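You operate a simulated robot arm through the tools that you are given. There is no shell and no other tool. Be economical: measure what you need, move in short steps, check, and stop when the job is done.

You are at the controls of a simulated robot arm. One attempt, no reset.

## Task
Tighten the right nut on the engine head till its paint lines meet.
Fine: black 13 mm socket and red driver from the tool holder; put both back.

The check looks at the end state, three seconds after you hand in, the way a careful person would. Anything else that was tipped, shoved, dropped, spilled or broken makes it a failure.

## Robot
A 6-joint arm with a fingered hand, hanging from a carriage that runs on a rail from [0.01, 2.222] to [-0.001, -0.258] (x, y) and turns from -7.121 to 4.887 rad about z. Base frame: it is fixed where the carriage stands at the start and does not move with it; the origin is on the floor, on the carriage's upright axis, x ahead of it, y to its left, z up; the surface under the hand at the start is at about z = 0.88. Readings come in m, rad, newtons and seconds.
With the tool pointing down near the work surface it reaches from about 0.1 to 0.72 m from the robot's upright axis, wherever it stands. Its first joint turns from -2.897 to 2.897 rad. Places, roughly: 13 mm post on the tool holder [0.7, -0.2, 0.9]; left nut on the engine head [0.5, 0, 0.9]; pocket of the tool holder [0.7, -0.3, 0.9]; right nut on the engine head [0.4, 0, 0.9]. Payload 4 kg.
The tool frame sits at the grasp point between the pads (the TCP): z along the fingers, y along the line on which they close. The tips reach 0.029 m beyond it. Largest opening 0.1 m; the body of the gripper starts 0.034 m behind the TCP. The gripper is a hand of 5 fingers: y runs from the thumb to the fingers, the wrist lies at [-0.015, -0.114, -0.189] in the tool frame, and closing takes about 1.5 s.
Orientation is that of the tool frame in the base frame, as a unit quaternion [x, y, z, w]. With the fingers straight down and the wrist toward the robot, the tool's x, y and z point along [0, 1, 0], [1, 0, 0] and [0, 0, -1] of the base frame.

## Interface
- The arm moves only by the tool arm_command. Its argument "series" is a list of rows, each a list of 6 numbers: the shift along the tool's x, y, z in m, then the turn, a rotation vector about the tool's x, y, z in rad. In form: [[tx, ty, tz, rx, ry, rz], ...]. A call has 1 to 10 rows; each row shifts and turns the commanded pose from where the row before left it, along the tool's axes as they then stand. "fingers" is the finger opening in m, from 0 to 0.1, set as the call begins (left out, the last holds). A row lasts 0.2 s, in which the tool goes at most 0.05 m and 0.15 rad; a call with a longer step from one row to the next is refused whole, and so is a gripper value outside its range. Where a pose cannot be reached the arm comes as near as it can. A force on the tool above 40 N (or 10 N above the force at the start of the call, whichever is more), or a blocked arm, ends the call early, and 0.2 s more pass. The fingers move at their own pace (about 0.108 m/s each) and stop on an object; they squeeze with about 26 N. The grip force told is the motor's: it shows also when the fingers shut on nothing. Time passes only in rows, and 0.2 s behind the last, so rows that do not move let the fingers close. It gives the time, the measured TCP pose, the force on the tool (base axes), the opening and the grip force at its end, in the units of the frame above (readings bear some noise), with the torque about the TCP (base axes, N m) and any sound that the robot's microphone picked up, and new pictures: "show" is both (left out), scene, wrist or none.
- Cameras (640 x 400 px; columns grow to the right, rows downward): "scene" is now at [0.2644, -0.0283, 1.7151]; the picture's right is [-0.48, -0.88, 0.00], its down [-0.78, 0.43, -0.44] and it looks along [0.39, -0.21, -0.90] (base axes); focal length 289 px, centre (320, 200). "wrist" rides on the gripper at [0.066, -0.086, -0.121] in the tool frame; the picture's right is [-0.76, 0.31, -0.58], its down [-0.59, -0.70, 0.40] and it looks along [-0.28, 0.64, 0.71] (tool axes); focal length 247 px, centre (320, 200). There is no depth. A picture from a camera that has moved, and an enlarged one, comes with that camera's place and axes in the base frame and with its lens. The place of the scene camera against the robot may be out by one fixed shift of up to 0.018 m in any direction.
- slide_trunk(by): slides the trunk up (or, below 0, down) by that many m; the arm and the scene camera ride with it, the base frame stays. It gives what a move gives, with no picture.
- steer(legs): drives the robot by 1 to 6 legs, each [ahead, left, turn to the left] in m, m and rad, along the robot's own axes; the way and the turn of a leg run together, so that a leg with both is an arc; at most 1.5 m and 3.142 rad a leg. The arm and the cameras ride along, it lands a little off, and it stops where it bumps. It keeps to its track: a leg is cut to what the track allows. It gives what a move gives, and a new picture of the scene camera.
- set_fingers(index, middle, ring, little, thumb_bend, thumb_turn): sets how far each is bent, from 0 (flat) to 1 (curled in); at 0.3 the hand is open as for a grip, at 0.7 the pads meet at the TCP. One left out holds its place. A second passes; each finger stops where it meets its share of the squeeze, and holds until it gets a number again. A gripper value or a shape takes the hand back. It gives what a move gives, with no picture; readings hold the bend of each and the force on index, middle, ring, little, thumb and palm. thumb_turn goes from beside the hand (0) to across from the fingers (1), as for a grip.
- hand_shape(shape): the hand has 5 fingers and takes this shape, open, in about a second: jaw (thumb against the fingers, like two jaws); tri (thumb and two fingers); tip (a fingertip pinch); poke (one finger out to press); point (the index stretched); flat (the hand flat); cup (the hand cupped); fist (a fist). The gripper value then closes the fingers along that shape, each until it touches; the sizes above hold for jaw. It gives what a move gives, with no picture.
- pan_tilt(pan, tilt): turns the head with the scene camera to pan (to the left, within 2.705 rad either way) and tilt (down, from -0.506 to 1.204), counted from straight ahead of the robot. It gives what a move gives, and a new picture of the scene camera.
- zoom(camera, box): a new picture of the part [left, top, right, bottom] of that camera's present view, enlarged. The clock stands still meanwhile.
- job_done(): hands the job in; it is judged then, once.

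Go step by step. Nothing tells you exact positions but the pictures and the camera data: compare them with the known pose of the tool, close in by small moves and look again before you grip or let go. The budget is 120 turns and 260 pictures, counting those below and the enlarged ones. Unless the task says otherwise, let go and move clear before handing in, and close with one line.

The tools are called after "Call:" as a command line: name --pt "numbers of a row" for each row, then --argument value for the rest, lists and objects as JSON in quotes. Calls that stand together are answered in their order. arm_command: Moves the arm, as the interface text tells. Its arguments: {"type":"object","properties":{"series":{"type":"array","items":{"type":"array","items":{"type":"number"}}},"fingers":{"type":"number"},"show":{"type":"string","enum":["both","scene","wrist","none"]}},"required":["series"]} The other tools are called the same way: slide_trunk (by) slides the trunk up or down; hand_shape (shape) gives the hand a shape; set_fingers (index, middle, ring, little, thumb_bend, thumb_turn) moves the fingers one by one; steer (legs) drives the base; pan_tilt (pan, tilt) turns the head that bears the scene camera; zoom (camera, box) takes an enlarged picture of a part of a camera's view; job_done () hands the job in.

At the start:

```text
clock: 0.0
eef_pos: [0.642, -0.1697, 1.1969]
orientation: [0.707, 0.707, 0.0, 0.0]
wrist_force: [0.0, -1.1, 0.3]
wrist_torque: [0.0, -0.01, 0.0]
grip_width: 0.0996
gripper_force: 0.0
shape: jaw
bend: [0.3, 0.3, 0.3, 0.3, 0.3, 0.98]
finger forces: [0.0, 0.0, 0.0, 0.0, 0.0, 0.0]
trunk travel left (down, up): [-0.44, 0.16]
robot x, y, heading: [-0.0008, -0.0001, -0.0]
head pan, tilt: [-0.503, 1.11]
```

scene: 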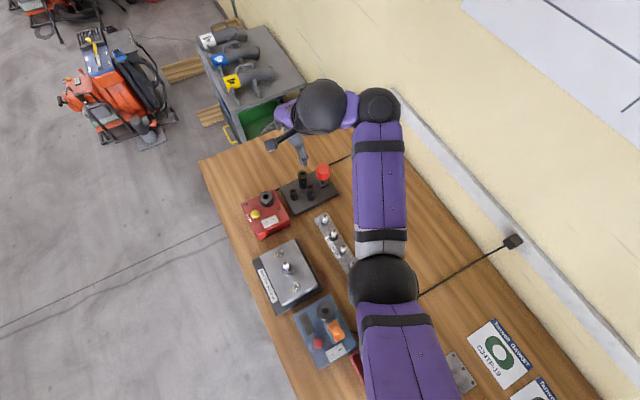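
wrist: 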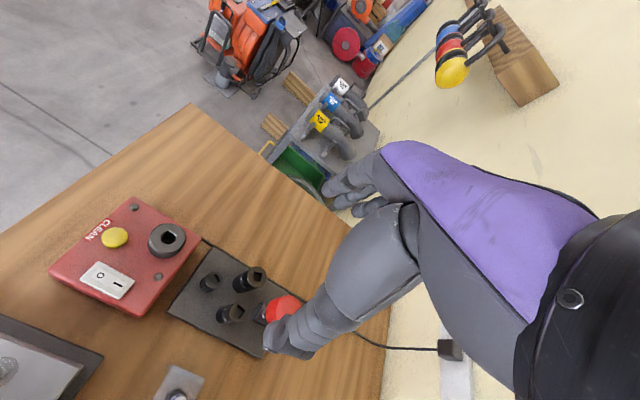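

I see a bench with a tool holder (black, red driver), a red box, an engine head (grey plate) and other boxes. I'll zoom in to find the details first.

Call:
zoom --camera "scene" --box '[230, 140, 390, 240]'

Call:
zoom --camera "scene" --box '[230, 220, 390, 320]'

Call:
zoom --camera "wrist" --box '[150, 220, 342, 340]'

```text
4.00 times, centred on (310, 190) of scene
camera zoom: at [0.2644, -0.0283, 1.7151], right [-0.48, -0.88, 0.0], down [-0.78, 0.43, -0.44], along [0.39, -0.21, -0.9], focal length 1154 px, centre (360, 240)
```

zoom: 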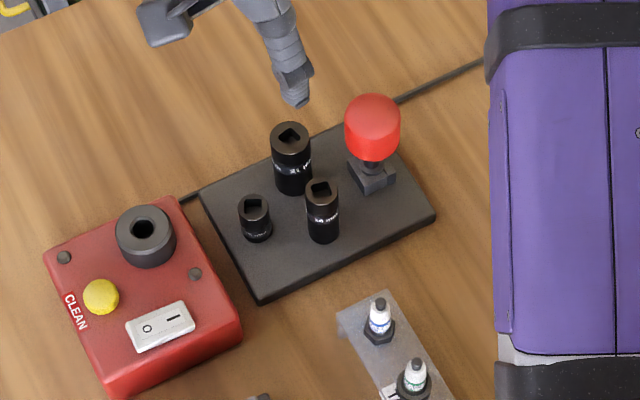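

```text
4.00 times, centred on (310, 270) of scene
camera zoom: at [0.2644, -0.0283, 1.7151], right [-0.48, -0.88, 0.0], down [-0.78, 0.43, -0.44], along [0.39, -0.21, -0.9], focal length 1154 px, centre (360, -80)
```

zoom: 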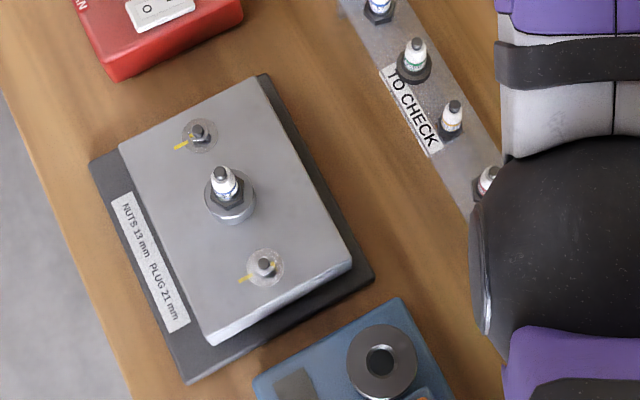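

```text
3.33 times, centred on (246, 280) of wrist
camera zoom: at [0.5552, -0.1047, 1.3177], right [0.31, -0.76, 0.58], down [-0.7, -0.59, -0.4], along [0.64, -0.28, -0.71], focal length 823 px, centre (567, -67)
```

zoom: 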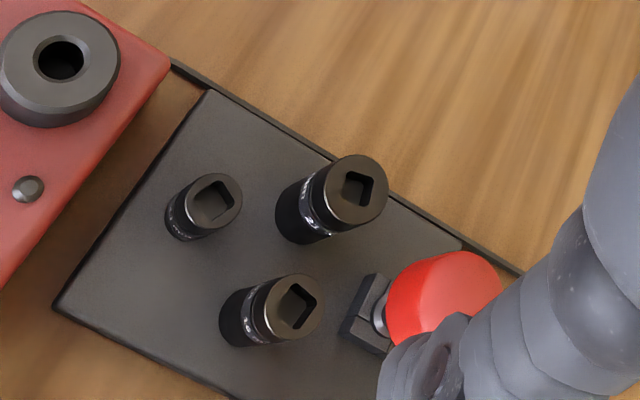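

The right nut appears to be the nearer one (about [0.41, -0.03]). I need to read the socket labels and the paint lines.

Call:
zoom --camera "scene" --box '[276, 270, 316, 300]'

Call:
zoom --camera "scene" --box '[284, 162, 332, 204]'

Call:
zoom --camera "scene" --box '[264, 240, 304, 270]'

Call:
zoom --camera "wrist" --box '[192, 260, 272, 330]'

```text
13.33 times, centred on (296, 285) of scene
camera zoom: at [0.2644, -0.0283, 1.7151], right [-0.48, -0.88, 0.0], down [-0.78, 0.43, -0.44], along [0.39, -0.21, -0.9], focal length 3848 px, centre (640, -933)
```

zoom: 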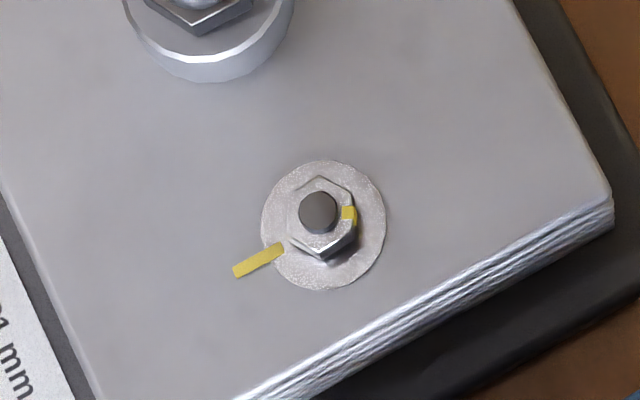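

```text
9.52 times, centred on (308, 183) of scene
camera zoom: at [0.2644, -0.0283, 1.7151], right [-0.48, -0.88, 0.0], down [-0.78, 0.43, -0.44], along [0.39, -0.21, -0.9], focal length 2749 px, centre (434, 362)
```

zoom: 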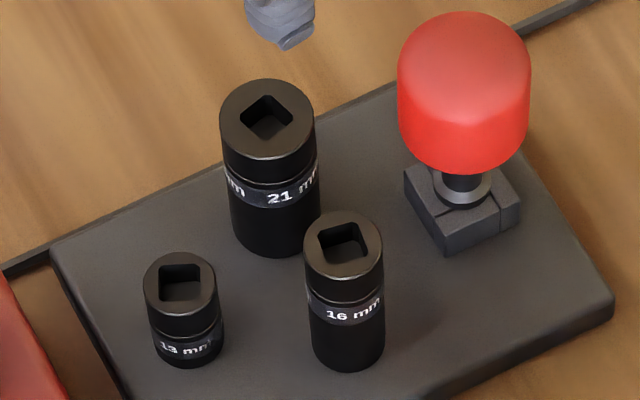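

```text
13.33 times, centred on (284, 255) of scene
camera zoom: at [0.2644, -0.0283, 1.7151], right [-0.48, -0.88, 0.0], down [-0.78, 0.43, -0.44], along [0.39, -0.21, -0.9], focal length 3848 px, centre (800, -533)
```

zoom: 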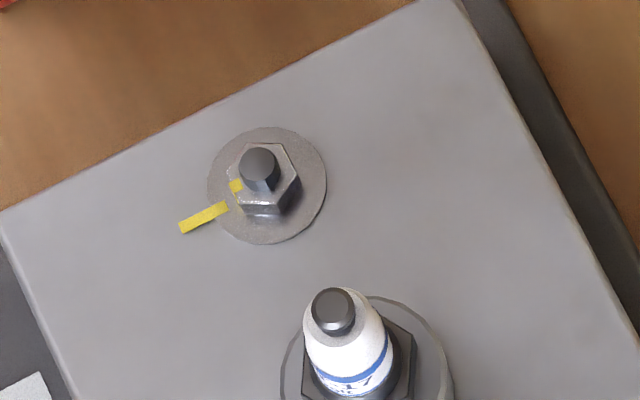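

```text
5.71 times, centred on (232, 295) of wrist
camera zoom: at [0.5552, -0.1047, 1.3177], right [0.31, -0.76, 0.58], down [-0.7, -0.59, -0.4], along [0.64, -0.28, -0.71], focal length 1411 px, centre (823, -343)
```

zoom: 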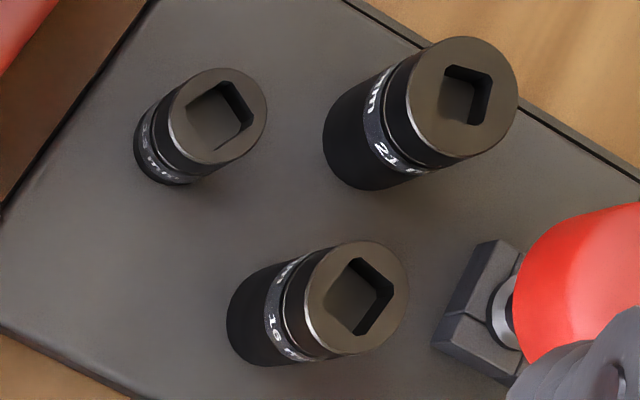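

The small left socket is the 13 mm one; the right nut's mark sits roughly opposite its plate line, so I need about 150° clockwise. I'll go high above the nut and test how far the hand can turn there.

Call:
arm_command --pt "0.0225 -0.038 0 0 0 0" --pt "0.0225 -0.038 0 0 0 0" --pt "0.0225 -0.038 0 0 0 0" --pt "0.0225 -0.038 0 0 0 0" --pt "0.0225 -0.038 0 0 0 0" --pt "0.0225 -0.038 0 0 0 0" --pt "0 0 0 0 0 0" --pt "0 0 0 0 0 0" --show "both"

Call:
arm_command --pt "0 0 0 0 0 -0.14" --pt "0 0 0 0 0 -0.14" --pt "0 0 0 0 0 -0.14" --pt "0 0 0 0 0 -0.14" --pt "0 0 0 0 0 -0.14" --pt "0 0 0 0 0 -0.14" --pt "0 0 0 0 0 -0.14" --pt "0 0 0 0 0 -0.14" --pt "0 0 0 0 0 -0.14" --pt "0 0 0 0 0 -0.14" --show "both"

```text
clock: 1.8
eef_pos: [0.5183, -0.0372, 1.0794]
orientation: [0.707, 0.707, 0.001, 0.001]
wrist_force: [-0.2, -0.8, -0.1]
wrist_torque: [0.02, -0.02, 0.03]
grip_width: 0.0998
gripper_force: 0.0
shape: jaw
bend: [0.3, 0.3, 0.3, 0.3, 0.3, 0.98]
finger forces: [0.0, 0.0, 0.0, 0.0, 0.1, 0.1]
out of reach, approached as far as the arm can: row 1, 2, 3, 4, 5, 6
trunk travel left (down, up): [-0.44, 0.16]
robot x, y, heading: [-0.0029, -0.0023, -0.0]
head pan, tilt: [-0.503, 1.11]
camera scene: at [0.2644, -0.0283, 1.7151], right [-0.48, -0.88, 0.0], down [-0.78, 0.43, -0.44], along [0.39, -0.21, -0.9], focal length 289 px, centre (320, 200)
camera wrist: at [0.4327, 0.0272, 1.2006], right [0.3, -0.76, 0.58], down [-0.7, -0.59, -0.4], along [0.64, -0.28, -0.71], focal length 247 px, centre (320, 200)
```

scene: 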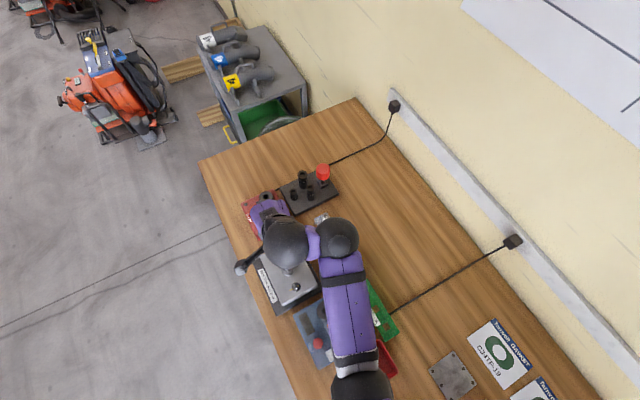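
wrist: 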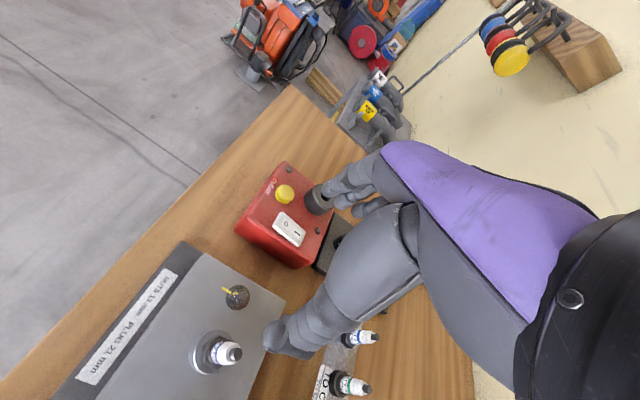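

```text
clock: 4.0
eef_pos: [0.5673, -0.0299, 1.0149]
orientation: [0.085, 0.996, 0.0, 0.0]
wrist_force: [-0.7, -0.1, -0.4]
wrist_torque: [0.01, -0.03, 0.01]
grip_width: 0.1001
gripper_force: 0.0
shape: jaw
bend: [0.3, 0.3, 0.3, 0.3, 0.3, 0.98]
finger forces: [0.0, 0.1, 0.1, 0.0, 0.0, 0.0]
out of reach, approached as far as the arm can: row 1, 2, 3, 4, 5, 6, 7
trunk travel left (down, up): [-0.44, 0.16]
robot x, y, heading: [-0.0015, 0.0011, -0.001]
head pan, tilt: [-0.503, 1.11]
camera scene: at [0.2643, -0.0283, 1.7151], right [-0.48, -0.88, 0.0], down [-0.78, 0.43, -0.44], along [0.39, -0.21, -0.9], focal length 289 px, centre (320, 200)
camera wrist: at [0.4884, -0.1039, 1.1376], right [0.8, 0.17, 0.58], down [0.46, -0.79, -0.4], along [0.39, 0.58, -0.71], focal length 247 px, centre (320, 200)
```

scene: 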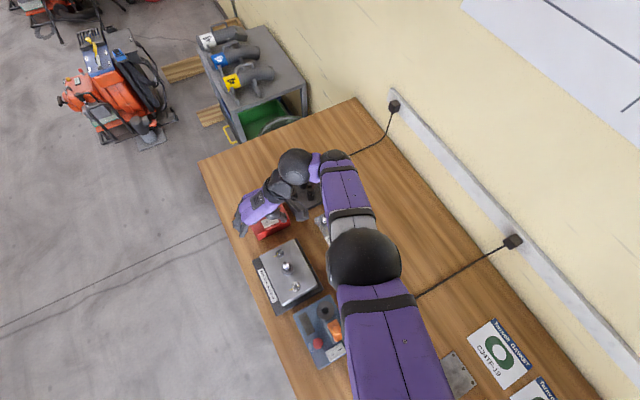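
wrist: 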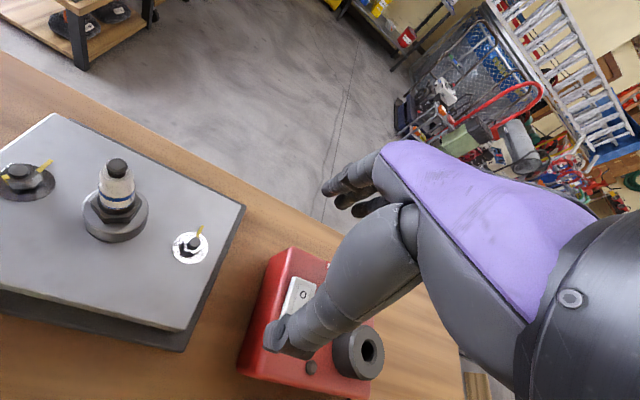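

The arm is cramped at this height near the robot; raising the trunk should give room. I'll raise it and go over the nut again.

Call:
slide_trunk --by 0.15

Call:
arm_command --pt "0 0 0 0 0 0" --pt "0 0 0 0 0 0" --show "scene"

```text
clock: 5.8
eef_pos: [0.5689, -0.0302, 1.1654]
orientation: [0.085, 0.996, -0.001, -0.001]
wrist_force: [0.7, -0.5, -0.3]
wrist_torque: [-0.01, -0.04, 0.02]
grip_width: 0.0999
gripper_force: 0.0
shape: jaw
bend: [0.3, 0.3, 0.3, 0.3, 0.3, 0.98]
finger forces: [0.1, 0.0, 0.0, 0.0, 0.1, 0.0]
trunk travel left (down, up): [-0.59, 0.01]
robot x, y, heading: [0.0022, -0.0007, 0.002]
head pan, tilt: [-0.503, 1.11]
```

```text
clock: 6.3
eef_pos: [0.5672, -0.0297, 1.1665]
orientation: [0.085, 0.996, -0.001, -0.001]
wrist_force: [-0.2, 0.6, -0.3]
wrist_torque: [0.0, 0.0, 0.03]
grip_width: 0.0998
gripper_force: 0.1
shape: jaw
bend: [0.3, 0.3, 0.3, 0.3, 0.3, 0.98]
finger forces: [0.1, 0.1, 0.1, 0.1, 0.0, 0.1]
trunk travel left (down, up): [-0.59, 0.01]
robot x, y, heading: [-0.0012, 0.0002, 0.007]
head pan, tilt: [-0.503, 1.11]
camera scene: at [0.2644, -0.0283, 1.8651], right [-0.48, -0.88, 0.0], down [-0.78, 0.43, -0.44], along [0.39, -0.21, -0.9], focal length 289 px, centre (320, 200)
```

scene: 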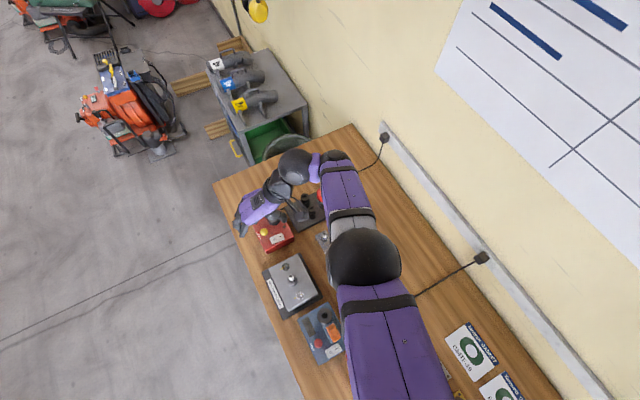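

Commanded pose seems to track. I'll move above the nut at about z 1.07 and then see how far the turn runs.

Call:
arm_command --pt "0.03 -0.006 0.018 0 0 0" --pt "0.03 -0.006 0.018 0 0 0" --pt "0.03 -0.006 0.018 0 0 0" --pt "0.03 -0.006 0.018 0 0 0" --pt "0.03 -0.006 0.018 0 0 0" --pt "0 0 0 0 0 0" --show "scene"

Call:
arm_command --pt "0 0 0 0 0 0.14" --pt "0 0 0 0 0 0.14" --pt "0 0 0 0 0 0.14" --pt "0 0 0 0 0 0.14" --pt "0 0 0 0 0 0.14" --pt "0 0 0 0 0 0.14" --pt "0 0 0 0 0 0.14" --pt "0 0 0 0 0 0.14" --pt "0 0 0 0 0 0.14" --pt "0 0 0 0 0 0.14" --show "scene"

```text
clock: 7.8
eef_pos: [0.4532, -0.0425, 1.0415]
orientation: [0.086, 0.996, 0.0, 0.0]
wrist_force: [-0.4, 0.6, 0.5]
wrist_torque: [0.02, -0.01, -0.01]
grip_width: 0.0996
gripper_force: 0.1
shape: jaw
bend: [0.3, 0.3, 0.3, 0.3, 0.3, 0.98]
finger forces: [0.1, 0.0, 0.0, 0.1, 0.0, 0.0]
out of reach, approached as far as the arm can: row 1, 2, 3, 4, 5
trunk travel left (down, up): [-0.59, 0.01]
robot x, y, heading: [0.0005, -0.0011, -0.003]
head pan, tilt: [-0.503, 1.11]
camera scene: at [0.2643, -0.0283, 1.8651], right [-0.48, -0.88, 0.0], down [-0.78, 0.43, -0.44], along [0.39, -0.21, -0.9], focal length 289 px, centre (320, 200)
```

scene: 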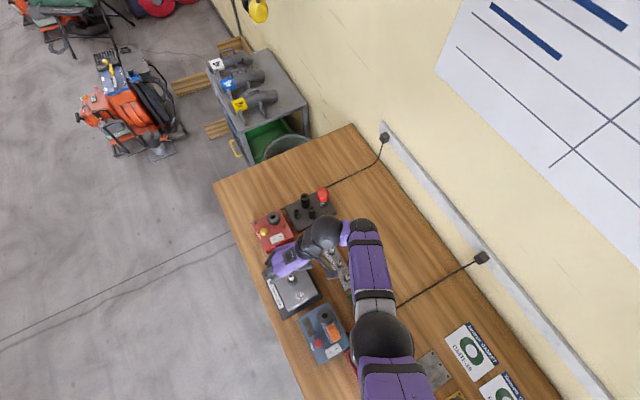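

```text
clock: 9.9
eef_pos: [0.4556, -0.0416, 1.041]
orientation: [0.708, 0.706, 0.0, 0.0]
wrist_force: [0.7, -0.2, -0.9]
wrist_torque: [-0.01, -0.02, -0.03]
grip_width: 0.0996
gripper_force: 0.1
shape: jaw
bend: [0.3, 0.3, 0.3, 0.3, 0.3, 0.98]
finger forces: [0.0, 0.0, 0.0, 0.0, 0.0, 0.1]
trunk travel left (down, up): [-0.59, 0.01]
robot x, y, heading: [0.0016, -0.0002, 0.0]
head pan, tilt: [-0.503, 1.11]
camera scene: at [0.2644, -0.0283, 1.8651], right [-0.48, -0.88, 0.0], down [-0.78, 0.43, -0.44], along [0.39, -0.21, -0.9], focal length 289 px, centre (320, 200)
```

scene: 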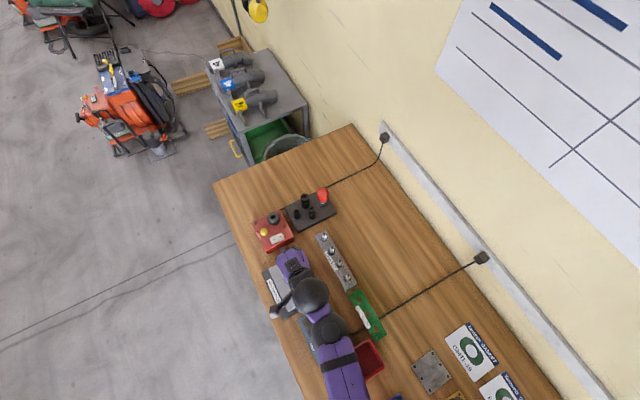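

The arm turned freely here. I'll step to right above the nut and continue turning the positive way to find the range.

Call:
arm_command --pt "0.003 -0.02 0 0 0 0" --pt "0.003 -0.02 0 0 0 0" --pt "0 0 0 0 0 0" --show "none"

Call:
arm_command --pt "0 0 0 0 0 0.14" --pt "0 0 0 0 0 0.14" --pt "0 0 0 0 0 0.14" --pt "0 0 0 0 0 0.14" --pt "0 0 0 0 0 0.14" --pt "0 0 0 0 0 0.14" --pt "0 0 0 0 0 0.14" --pt "0 0 0 0 0 0.14" --pt "0 0 0 0 0 0.14" --pt "0 0 0 0 0 0.14" --show "scene"

```text
clock: 10.8
eef_pos: [0.4132, -0.0358, 1.0434]
orientation: [0.707, 0.707, 0.0, 0.001]
wrist_force: [-0.2, -0.1, 0.6]
wrist_torque: [-0.01, 0.0, 0.0]
grip_width: 0.0999
gripper_force: 0.0
shape: jaw
bend: [0.3, 0.3, 0.3, 0.3, 0.3, 0.98]
finger forces: [0.0, 0.0, 0.1, 0.0, 0.1, 0.1]
trunk travel left (down, up): [-0.59, 0.01]
robot x, y, heading: [-0.0009, 0.0001, 0.008]
head pan, tilt: [-0.503, 1.11]
```

```text
clock: 12.9
eef_pos: [0.4287, -0.0455, 1.0132]
orientation: [0.996, 0.085, 0.0, 0.0]
wrist_force: [0.1, 0.1, -0.3]
wrist_torque: [-0.01, -0.02, 0.01]
grip_width: 0.0999
gripper_force: 0.0
shape: jaw
bend: [0.3, 0.3, 0.3, 0.3, 0.3, 0.98]
finger forces: [0.0, 0.1, 0.1, 0.1, 0.0, 0.0]
out of reach, approached as far as the arm can: row 9, 10
trunk travel left (down, up): [-0.59, 0.01]
robot x, y, heading: [0.0008, -0.0035, 0.0]
head pan, tilt: [-0.503, 1.11]
camera scene: at [0.2643, -0.0283, 1.8651], right [-0.48, -0.88, 0.0], down [-0.78, 0.43, -0.44], along [0.39, -0.21, -0.9], focal length 289 px, centre (320, 200)
```

scene: 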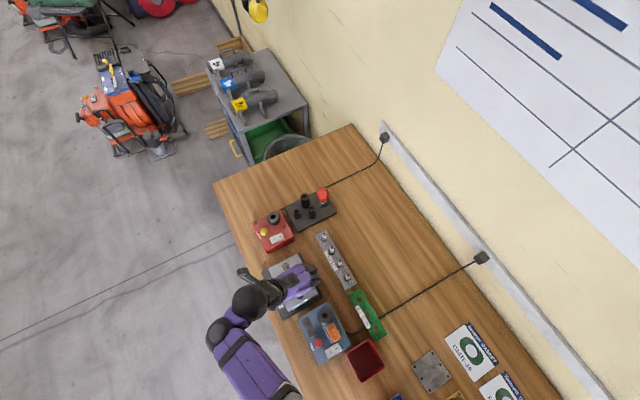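

Turning range is good, and I can re-grip if needed. Next I return to yaw 0, rise, and view the tool holder with the wrist camera.

Call:
arm_command --pt "0 0 -0.01 0 0 -0.14" --pt "0 0 -0.01 0 0 -0.14" --pt "0 0 -0.01 0 0 -0.14" --pt "0 0 -0.01 0 0 -0.14" --pt "0 0 -0.01 0 0 -0.14" --pt "0 0 -0.01 0 0 -0.14" --pt "0 0 -0.01 0 0 -0.14" --pt "0 0 -0.01 0 0 -0.14" --pt "0 0 -0.01 0 0 -0.14" --pt "0 0 -0.01 0 0 -0.14" --show "none"

Call:
arm_command --pt "-0.032 0.025 0 0 0 0" --pt "-0.032 0.025 0 0 0 0" --pt "-0.032 0.025 0 0 0 0" --pt "-0.032 0.025 0 0 0 0" --pt "-0.032 0.025 0 0 0 0" --pt "-0.032 0.025 0 0 0 0" --pt "-0.032 0.025 0 0 0 0" --pt "-0.032 0.025 0 0 0 0" --pt "0 0 0 0 0 0" --show "both"

```text
clock: 15.2
eef_pos: [0.4293, -0.0462, 1.1145]
orientation: [0.708, 0.707, -0.001, -0.001]
wrist_force: [-0.1, -0.5, 1.1]
wrist_torque: [-0.03, -0.01, -0.04]
grip_width: 0.0999
gripper_force: 0.1
shape: jaw
bend: [0.3, 0.3, 0.3, 0.3, 0.3, 0.98]
finger forces: [0.0, 0.1, 0.0, 0.1, 0.1, 0.1]
trunk travel left (down, up): [-0.59, 0.01]
robot x, y, heading: [-0.0018, -0.0004, -0.003]
head pan, tilt: [-0.503, 1.11]
```

```text
clock: 17.1
eef_pos: [0.6318, -0.3037, 1.1156]
orientation: [0.707, 0.707, 0.001, 0.002]
wrist_force: [-0.1, 0.4, 0.4]
wrist_torque: [0.02, 0.03, 0.03]
grip_width: 0.1002
gripper_force: 0.1
shape: jaw
bend: [0.3, 0.3, 0.3, 0.3, 0.3, 0.98]
finger forces: [0.0, 0.0, 0.1, 0.0, 0.0, 0.1]
trunk travel left (down, up): [-0.59, 0.01]
robot x, y, heading: [0.0004, 0.0067, 0.001]
head pan, tilt: [-0.503, 1.11]
camera scene: at [0.2645, -0.0284, 1.8653], right [-0.48, -0.88, 0.0], down [-0.78, 0.43, -0.45], along [0.39, -0.21, -0.9], focal length 289 px, centre (320, 200)
camera wrist: at [0.5458, -0.238, 1.2361], right [0.3, -0.76, 0.58], down [-0.7, -0.59, -0.4], along [0.64, -0.29, -0.71], focal length 247 px, centre (320, 200)
```

scene: 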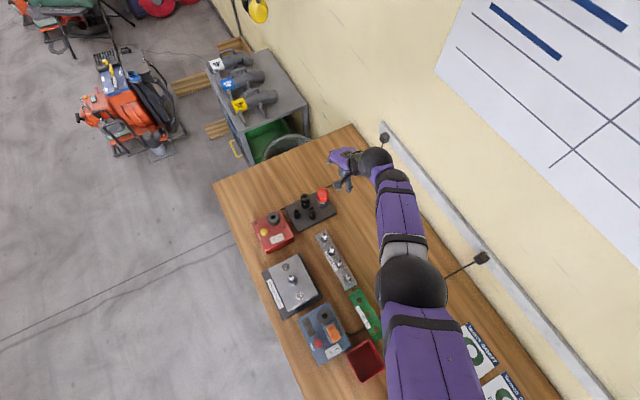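
wrist: 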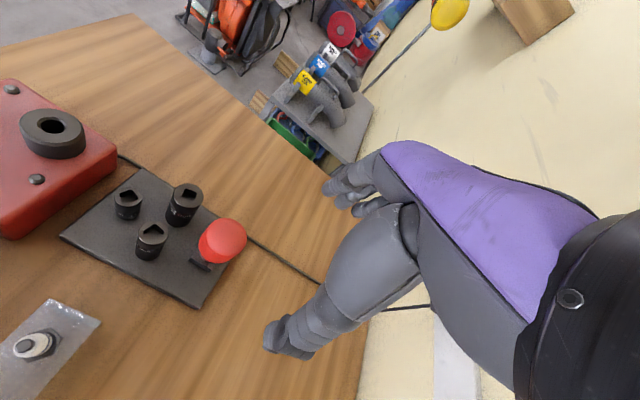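

The holder is clear in the wrist view. I'll zoom to measure it.

Call:
zoom --camera "wrist" --box '[100, 160, 260, 260]'

Call:
zoom --camera "scene" --box '[280, 180, 344, 220]'

```text
4.00 times, centred on (180, 210) of wrist
camera zoom: at [0.5458, -0.238, 1.2361], right [0.3, -0.76, 0.58], down [-0.7, -0.59, -0.4], along [0.64, -0.29, -0.71], focal length 988 px, centre (880, 160)
```

zoom: 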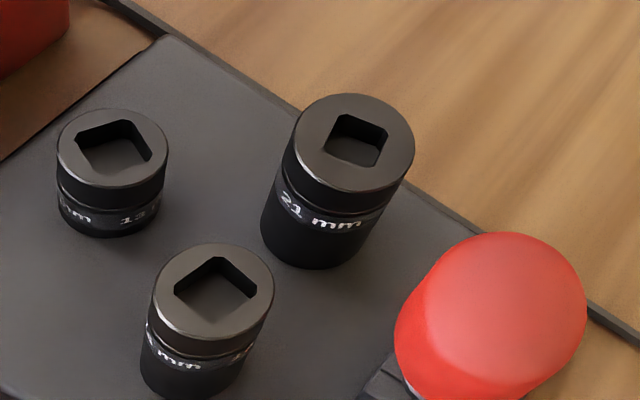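

```text
10.00 times, centred on (312, 200) of scene
camera zoom: at [0.2645, -0.0284, 1.8653], right [-0.48, -0.88, 0.0], down [-0.78, 0.43, -0.45], along [0.39, -0.21, -0.9], focal length 2886 px, centre (400, 200)
```

zoom: 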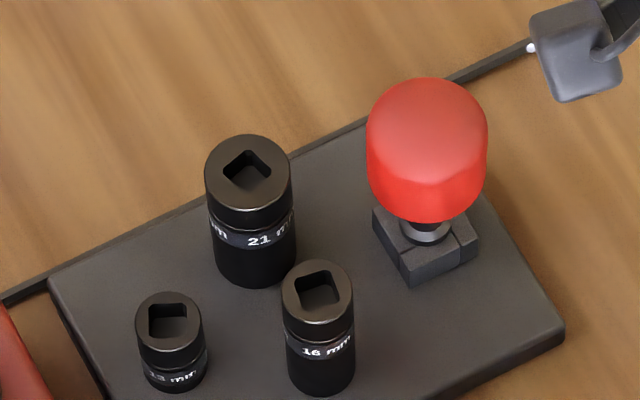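

Triangulated: 13 mm socket ≈ (0.657, -0.155, top 0.925), 16 mm ≈ (0.63, -0.202), 21 mm ≈ (0.68, -0.202), driver ≈ (0.655, -0.257, top ~0.98); the scene camera reads about 0.016 too far in x. I'll place the hand over the driver, turned 0.45 rad so the fingers clear the sockets.

Call:
arm_command --pt "0.0235 0.0115 0 0 0 0" --pt "0.0235 0.0115 0 0 0 0" --pt "0 0 0 0 0 0.15" --pt "0 0 0 0 0 0.15" --pt "0 0 0 0 0 0.15" --pt "0 0 0.03 0 0 0" --pt "0 0 0 0 0 0" --show "both"

Call:
zoom --camera "scene" --box '[280, 150, 376, 210]'

Call:
zoom --camera "wrist" --box '[200, 150, 440, 300]'

```text
clock: 18.8
eef_pos: [0.651, -0.2559, 1.0834]
orientation: [0.847, 0.531, 0.0, 0.0]
wrist_force: [-0.6, -0.5, -0.3]
wrist_torque: [0.01, 0.01, 0.03]
grip_width: 0.0999
gripper_force: 0.0
shape: jaw
bend: [0.3, 0.3, 0.3, 0.3, 0.3, 0.98]
finger forces: [0.0, 0.1, 0.0, 0.0, 0.0, 0.0]
trunk travel left (down, up): [-0.59, 0.01]
robot x, y, heading: [0.0007, 0.0003, 0.001]
head pan, tilt: [-0.503, 1.11]
camera scene: at [0.2644, -0.0283, 1.8651], right [-0.48, -0.88, 0.0], down [-0.78, 0.43, -0.44], along [0.39, -0.21, -0.9], focal length 289 px, centre (320, 200)
camera wrist: at [0.603, -0.1593, 1.2045], right [-0.05, -0.81, 0.58], down [-0.89, -0.22, -0.4], along [0.45, -0.53, -0.71], focal length 247 px, centre (320, 200)
```

scene: 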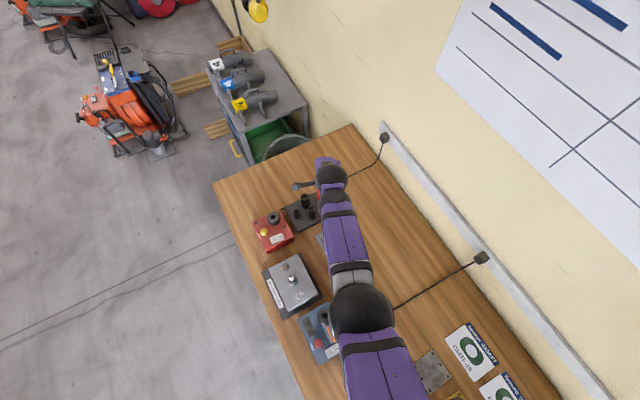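
wrist: 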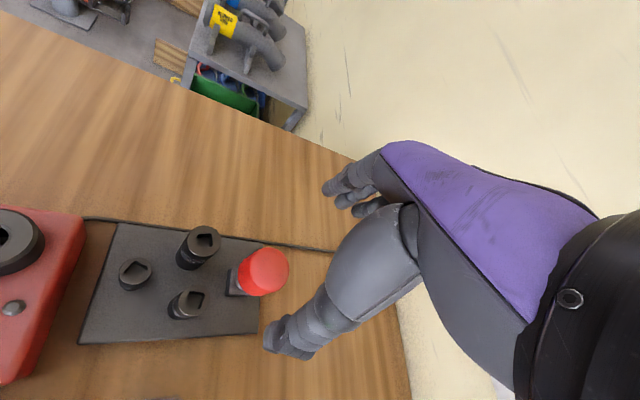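

```text
6.67 times, centred on (328, 180) of scene
camera zoom: at [0.2644, -0.0283, 1.8651], right [-0.48, -0.88, 0.0], down [-0.78, 0.43, -0.44], along [0.39, -0.21, -0.9], focal length 1924 px, centre (267, 333)
```

zoom: 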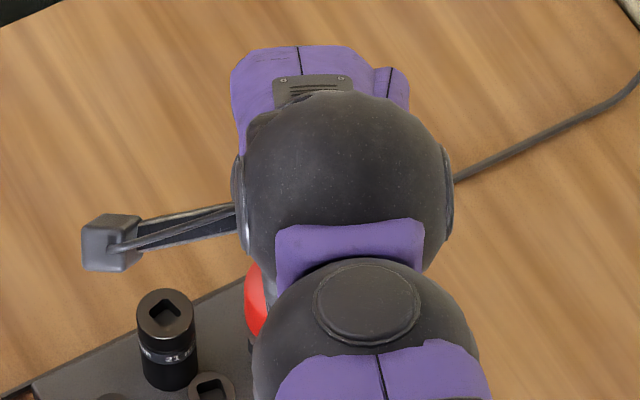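

```text
2.67 times, centred on (320, 225) of wrist
camera zoom: at [0.603, -0.1593, 1.2045], right [-0.05, -0.81, 0.58], down [-0.89, -0.22, -0.4], along [0.45, -0.53, -0.71], focal length 659 px, centre (320, 133)
```

zoom: 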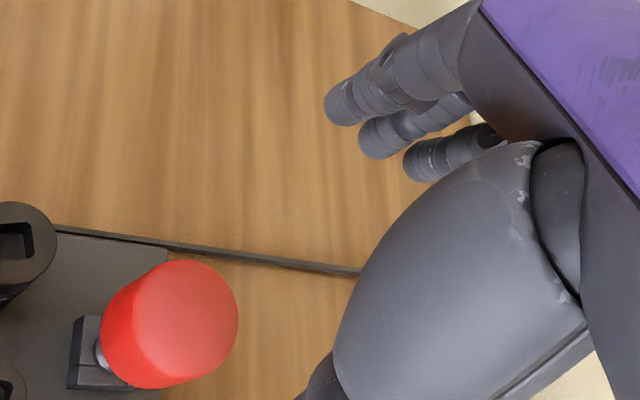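

The knob centres at about (0.656, -0.259), top ≈ 0.975. I'll lower to just above it and check again.

Call:
arm_command --pt "0 0.006 0.02 0 0 0" --pt "0 0 0.02 0 0 0" --pt "0 0 0.02 0 0 0" --pt "0 0 0.015 0 0 0" --pt "0 0 0 0 0 0" --show "wrist"

Call:
zoom --camera "wrist" --box '[200, 150, 440, 300]'

```text
clock: 19.9
eef_pos: [0.6299, -0.2469, 1.0269]
orientation: [0.847, 0.531, 0.0, 0.0]
wrist_force: [-0.2, 0.7, -0.9]
wrist_torque: [-0.03, 0.01, 0.02]
grip_width: 0.0999
gripper_force: 0.1
shape: jaw
bend: [0.3, 0.3, 0.3, 0.3, 0.3, 0.98]
finger forces: [0.0, 0.0, 0.1, 0.0, 0.1, 0.0]
out of reach, approached as far as the arm can: row 1, 2, 3, 4
trunk travel left (down, up): [-0.59, 0.01]
robot x, y, heading: [0.0026, -0.001, 0.001]
head pan, tilt: [-0.503, 1.11]
camera wrist: at [0.5819, -0.1509, 1.1489], right [-0.05, -0.81, 0.58], down [-0.89, -0.22, -0.4], along [0.45, -0.53, -0.71], focal length 247 px, centre (320, 200)
```

wrist: 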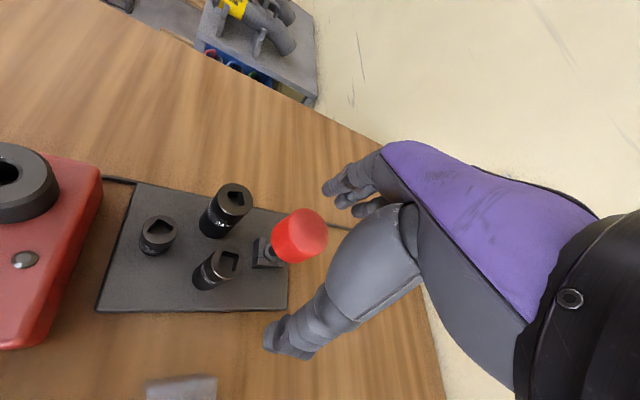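

```text
2.67 times, centred on (320, 225) of wrist
camera zoom: at [0.5819, -0.1509, 1.1489], right [-0.05, -0.81, 0.58], down [-0.89, -0.22, -0.4], along [0.45, -0.53, -0.71], focal length 659 px, centre (320, 133)
```

zoom: 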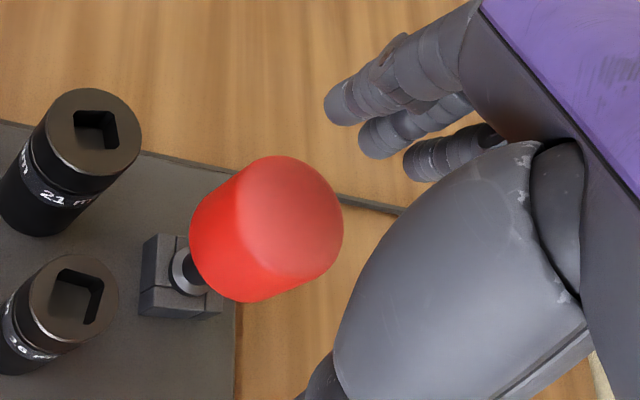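

The arm is at its reach limit here. I'll shift the hand left/up, drive the carriage 0.15 m right and lower the trunk a bit.

Call:
arm_command --pt "0 0 -0.04 0 0 0" --pt "0 0 -0.02 0 0 0" --pt "0.027 -0.013 -0.005 0 0 0" --pt "0.027 -0.013 -0.005 0 0 0" --pt "0.027 -0.013 -0.005 0 0 0" --pt "0.027 -0.013 -0.005 0 0 0" --pt "0.027 -0.013 -0.005 0 0 0" --pt "0 0 0 0 0 0" --show "none"

Call:
steer --legs '[[0, -0.16, 0]]'

Call:
slide_trunk --by -0.07

```text
clock: 21.8
eef_pos: [0.6323, -0.095, 1.1146]
orientation: [0.847, 0.531, 0.0, 0.0]
wrist_force: [-0.5, 0.3, -0.2]
wrist_torque: [0.03, 0.0, 0.0]
grip_width: 0.1
gripper_force: 0.1
shape: jaw
bend: [0.3, 0.3, 0.3, 0.3, 0.3, 0.98]
finger forces: [0.1, 0.0, 0.0, 0.0, 0.1, 0.0]
trunk travel left (down, up): [-0.59, 0.01]
robot x, y, heading: [-0.0038, -0.0014, -0.004]
head pan, tilt: [-0.503, 1.11]
```

```text
clock: 23.2
eef_pos: [0.6317, -0.2513, 1.1134]
orientation: [0.846, 0.534, -0.001, 0.001]
wrist_force: [0.3, -0.4, -0.4]
wrist_torque: [0.01, -0.01, 0.01]
grip_width: 0.1001
gripper_force: 0.0
shape: jaw
bend: [0.3, 0.3, 0.3, 0.3, 0.3, 0.98]
finger forces: [0.0, 0.0, 0.0, 0.1, 0.0, 0.0]
trunk travel left (down, up): [-0.59, 0.01]
robot x, y, heading: [0.0004, -0.1585, 0.007]
head pan, tilt: [-0.503, 1.11]
camera scene: at [0.2638, -0.1868, 1.8651], right [-0.48, -0.88, 0.0], down [-0.79, 0.43, -0.44], along [0.39, -0.21, -0.9], focal length 289 px, centre (320, 200)
```

scene: 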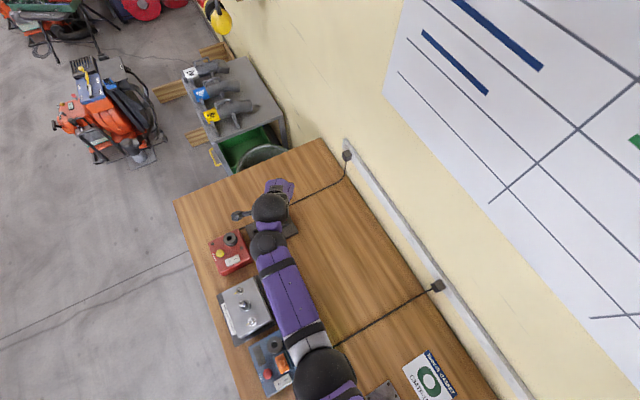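

```text
clock: 24.2
eef_pos: [0.6323, -0.2514, 1.0446]
orientation: [0.846, 0.533, 0.001, 0.0]
wrist_force: [0.0, -0.2, 0.6]
wrist_torque: [-0.03, 0.0, 0.03]
grip_width: 0.0999
gripper_force: 0.1
shape: jaw
bend: [0.3, 0.3, 0.3, 0.3, 0.3, 0.98]
finger forces: [0.0, 0.0, 0.0, 0.0, 0.0, 0.1]
trunk travel left (down, up): [-0.52, 0.08]
robot x, y, heading: [0.0, -0.1601, 0.006]
head pan, tilt: [-0.503, 1.11]
```

Now I centre over the knob at z ≈ 1.01 and check before descending.

Call:
arm_command --pt "0.001 0.012 0 0 0 0" --pt "0.001 0.012 0 0 0 0" --pt "0 0 0.02 0 0 0" --pt "0 0 0.015 0 0 0" --pt "0 0 0 0 0 0" --show "wrist"

Call:
zoom --camera "wrist" --box '[200, 150, 440, 300]'

Call:
zoom --camera "scene" --box '[230, 170, 310, 250]'

```text
clock: 25.4
eef_pos: [0.6553, -0.261, 1.0092]
orientation: [0.846, 0.533, 0.0, 0.0]
wrist_force: [-0.2, -0.1, 0.3]
wrist_torque: [0.0, 0.05, -0.03]
grip_width: 0.0998
gripper_force: 0.0
shape: jaw
bend: [0.3, 0.3, 0.3, 0.3, 0.3, 0.98]
finger forces: [0.0, 0.0, 0.1, 0.0, 0.0, 0.0]
trunk travel left (down, up): [-0.52, 0.08]
robot x, y, heading: [-0.0012, -0.1594, 0.004]
head pan, tilt: [-0.503, 1.11]
camera wrist: at [0.6048, -0.1647, 1.1309], right [-0.05, -0.82, 0.58], down [-0.89, -0.23, -0.4], along [0.46, -0.53, -0.71], focal length 247 px, centre (320, 200)
```

wrist: 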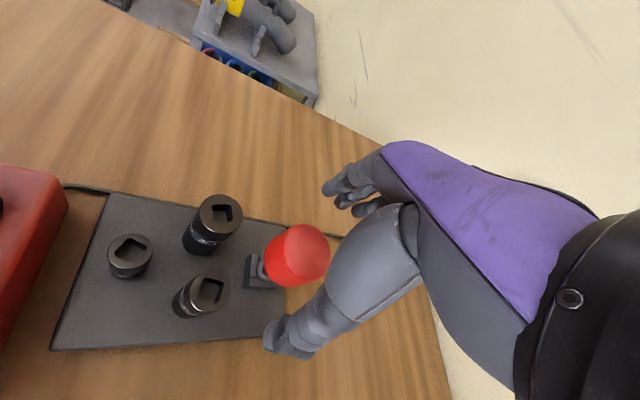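

```text
2.67 times, centred on (320, 225) of wrist
camera zoom: at [0.6048, -0.1647, 1.1309], right [-0.05, -0.82, 0.58], down [-0.89, -0.23, -0.4], along [0.46, -0.53, -0.71], focal length 659 px, centre (320, 133)
```

zoom: 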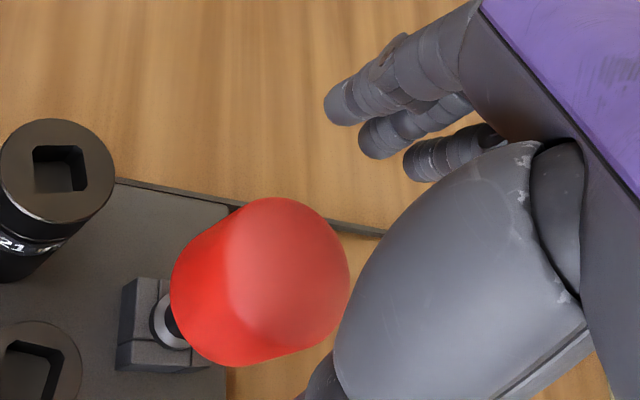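

```text
5.00 times, centred on (270, 210) of scene
camera zoom: at [0.2638, -0.1868, 1.7951], right [-0.48, -0.88, 0.0], down [-0.79, 0.43, -0.44], along [0.39, -0.21, -0.9], focal length 1443 px, centre (570, 150)
```

zoom: 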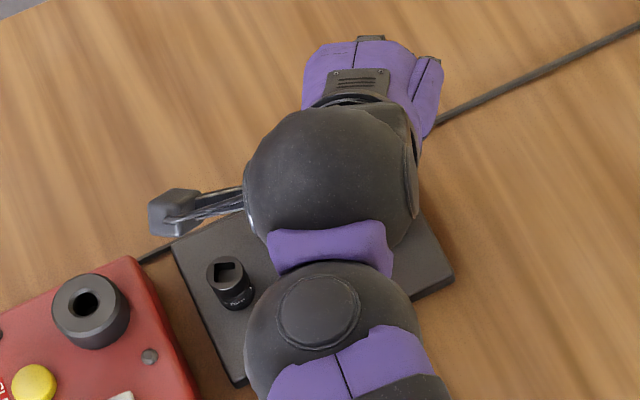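

The hand is within ~3 mm of the knob axis. Descending to z ≈ 0.965.

Call:
arm_command --pt "-0.001 -0.001 0.015 0 0 0" --pt "0 0 0.015 0 0 0" --pt "0 0 0.014 0 0 0" --pt "0 0 0 0 0 0" --show "wrist"

Call:
zoom --camera "wrist" --box '[200, 150, 440, 300]'

```text
clock: 26.4
eef_pos: [0.6537, -0.2601, 0.9663]
orientation: [0.846, 0.534, 0.001, 0.0]
wrist_force: [0.3, 0.5, 0.2]
wrist_torque: [0.0, 0.0, -0.03]
grip_width: 0.1
gripper_force: 0.0
shape: jaw
bend: [0.3, 0.3, 0.3, 0.3, 0.3, 0.98]
finger forces: [0.0, 0.1, 0.1, 0.0, 0.0, 0.0]
trunk travel left (down, up): [-0.52, 0.08]
robot x, y, heading: [0.0017, -0.1589, 0.011]
head pan, tilt: [-0.503, 1.11]
camera wrist: at [0.6045, -0.1643, 1.0868], right [-0.05, -0.82, 0.58], down [-0.89, -0.23, -0.4], along [0.46, -0.53, -0.71], focal length 247 px, centre (320, 200)
```

wrist: 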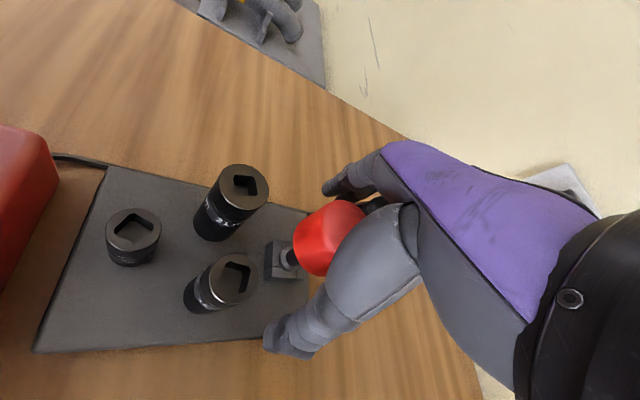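

```text
2.67 times, centred on (320, 225) of wrist
camera zoom: at [0.6045, -0.1643, 1.0868], right [-0.05, -0.82, 0.58], down [-0.89, -0.23, -0.4], along [0.46, -0.53, -0.71], focal length 659 px, centre (320, 133)
```

zoom: 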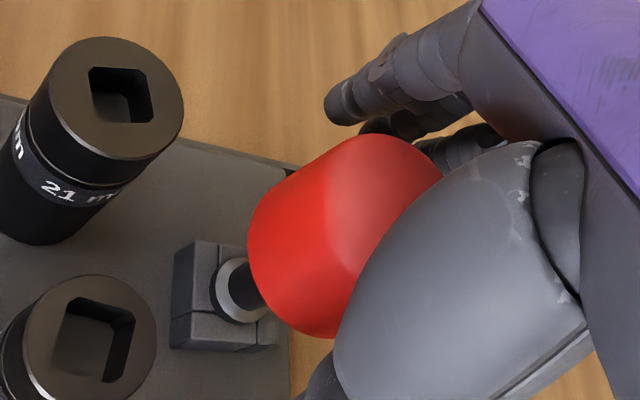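

The knob sits at the TCP spot. Closing.

Call:
arm_command --pt "0 0 0 0 0 0" --pt "0 0 0 0 0 0" --pt "0 0 0 0 0 0" --pt "0 0 0 0 0 0" --pt "0 0 0 0 0 0" --pt "0 0 0 0 0 0" --pt "0 0 0 0 0 0" --pt "0 0 0 0 0 0" --fingers 0.0 --show "wrist"

Call:
zoom --camera "wrist" --box '[200, 150, 440, 300]'

```text
clock: 28.2
eef_pos: [0.6533, -0.2596, 0.9668]
orientation: [0.845, 0.534, 0.0, 0.0]
wrist_force: [1.0, -0.1, -2.8]
wrist_torque: [-0.04, -0.11, -0.02]
grip_width: 0.031
gripper_force: 25.5
shape: jaw
bend: [0.47, 0.56, 0.73, 0.56, 0.74, 1.0]
finger forces: [16.3, 6.6, 0.0, 0.0, 20.1, 0.1]
trunk travel left (down, up): [-0.52, 0.08]
robot x, y, heading: [-0.0007, -0.1601, 0.007]
head pan, tilt: [-0.503, 1.11]
camera wrist: at [0.6044, -0.1642, 1.0868], right [-0.05, -0.82, 0.58], down [-0.89, -0.23, -0.4], along [0.46, -0.53, -0.71], focal length 247 px, centre (320, 200)
```

wrist: 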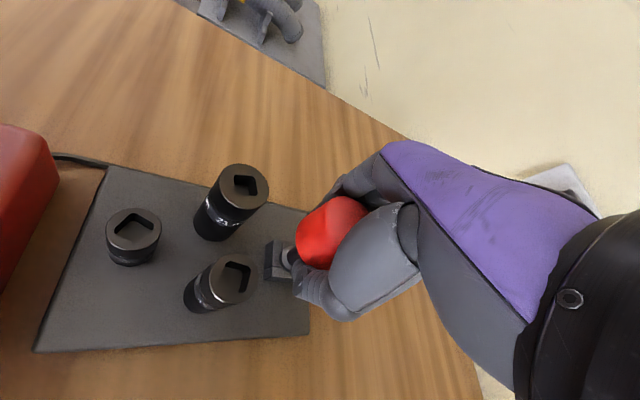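

```text
2.67 times, centred on (320, 225) of wrist
camera zoom: at [0.6044, -0.1642, 1.0868], right [-0.05, -0.82, 0.58], down [-0.89, -0.23, -0.4], along [0.46, -0.53, -0.71], focal length 659 px, centre (320, 133)
```

zoom: 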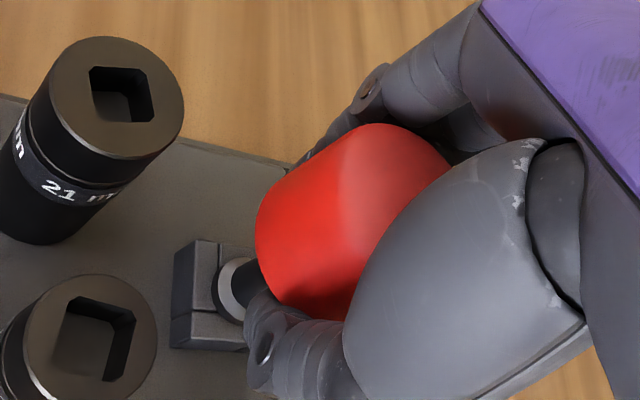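

Index, middle and thumb hold the knob. Lifting straight up slowly.

Call:
arm_command --pt "0 0 -0.01 0 0 0" --pt "0 0 -0.01 0 0 0" --pt "0 0 -0.015 0 0 0" --pt "0 0 -0.015 0 0 0" --pt "0 0 -0.02 0 0 0" --pt "0 0 0 0 0 0" --show "wrist"

Call:
zoom --camera "wrist" --box '[200, 150, 440, 300]'

Call:
zoom --camera "scene" --box '[220, 160, 300, 260]'

```text
clock: 29.6
eef_pos: [0.6525, -0.2606, 1.0359]
orientation: [0.846, 0.533, 0.0, 0.0]
wrist_force: [-0.3, -0.6, -1.6]
wrist_torque: [-0.01, 0.0, -0.02]
grip_width: 0.0319
gripper_force: 25.5
shape: jaw
bend: [0.48, 0.56, 0.73, 0.56, 0.75, 1.0]
finger forces: [16.2, 6.7, 0.0, 0.0, 19.1, 0.0]
trunk travel left (down, up): [-0.52, 0.08]
robot x, y, heading: [-0.0011, -0.1606, 0.003]
head pan, tilt: [-0.503, 1.11]
camera wrist: at [0.6034, -0.165, 1.1574], right [-0.05, -0.82, 0.58], down [-0.89, -0.23, -0.4], along [0.46, -0.53, -0.71], focal length 247 px, centre (320, 200)
```

wrist: 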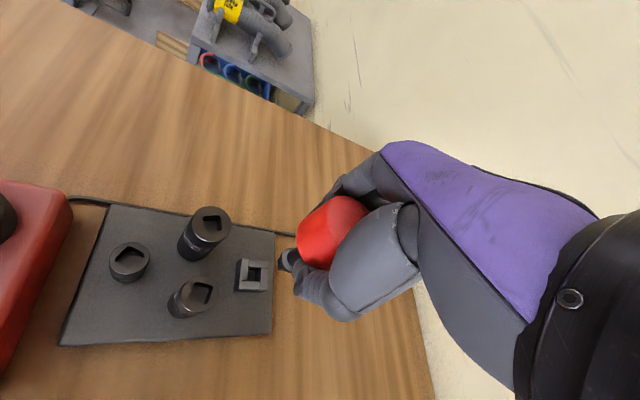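

```text
2.67 times, centred on (320, 225) of wrist
camera zoom: at [0.6034, -0.165, 1.1574], right [-0.05, -0.82, 0.58], down [-0.89, -0.23, -0.4], along [0.46, -0.53, -0.71], focal length 659 px, centre (320, 133)
```

zoom: 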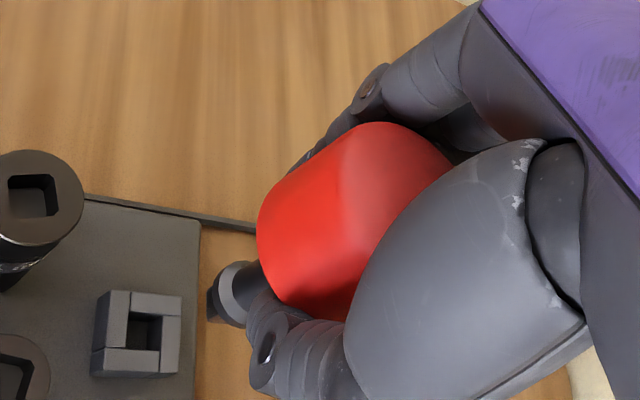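

```text
4.00 times, centred on (260, 210) of scene
camera zoom: at [0.2638, -0.1868, 1.7951], right [-0.48, -0.88, 0.0], down [-0.79, 0.43, -0.44], along [0.39, -0.21, -0.9], focal length 1154 px, centre (560, 160)
```

zoom: 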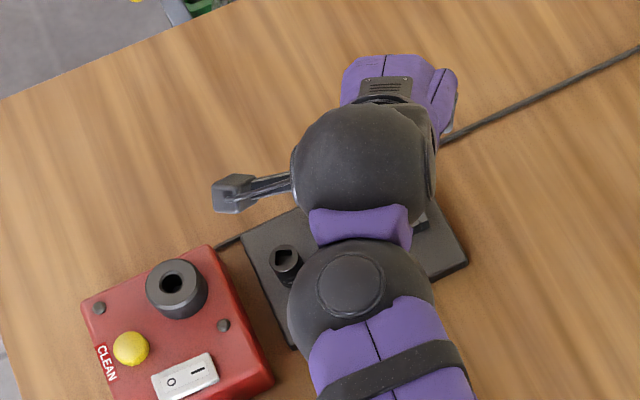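

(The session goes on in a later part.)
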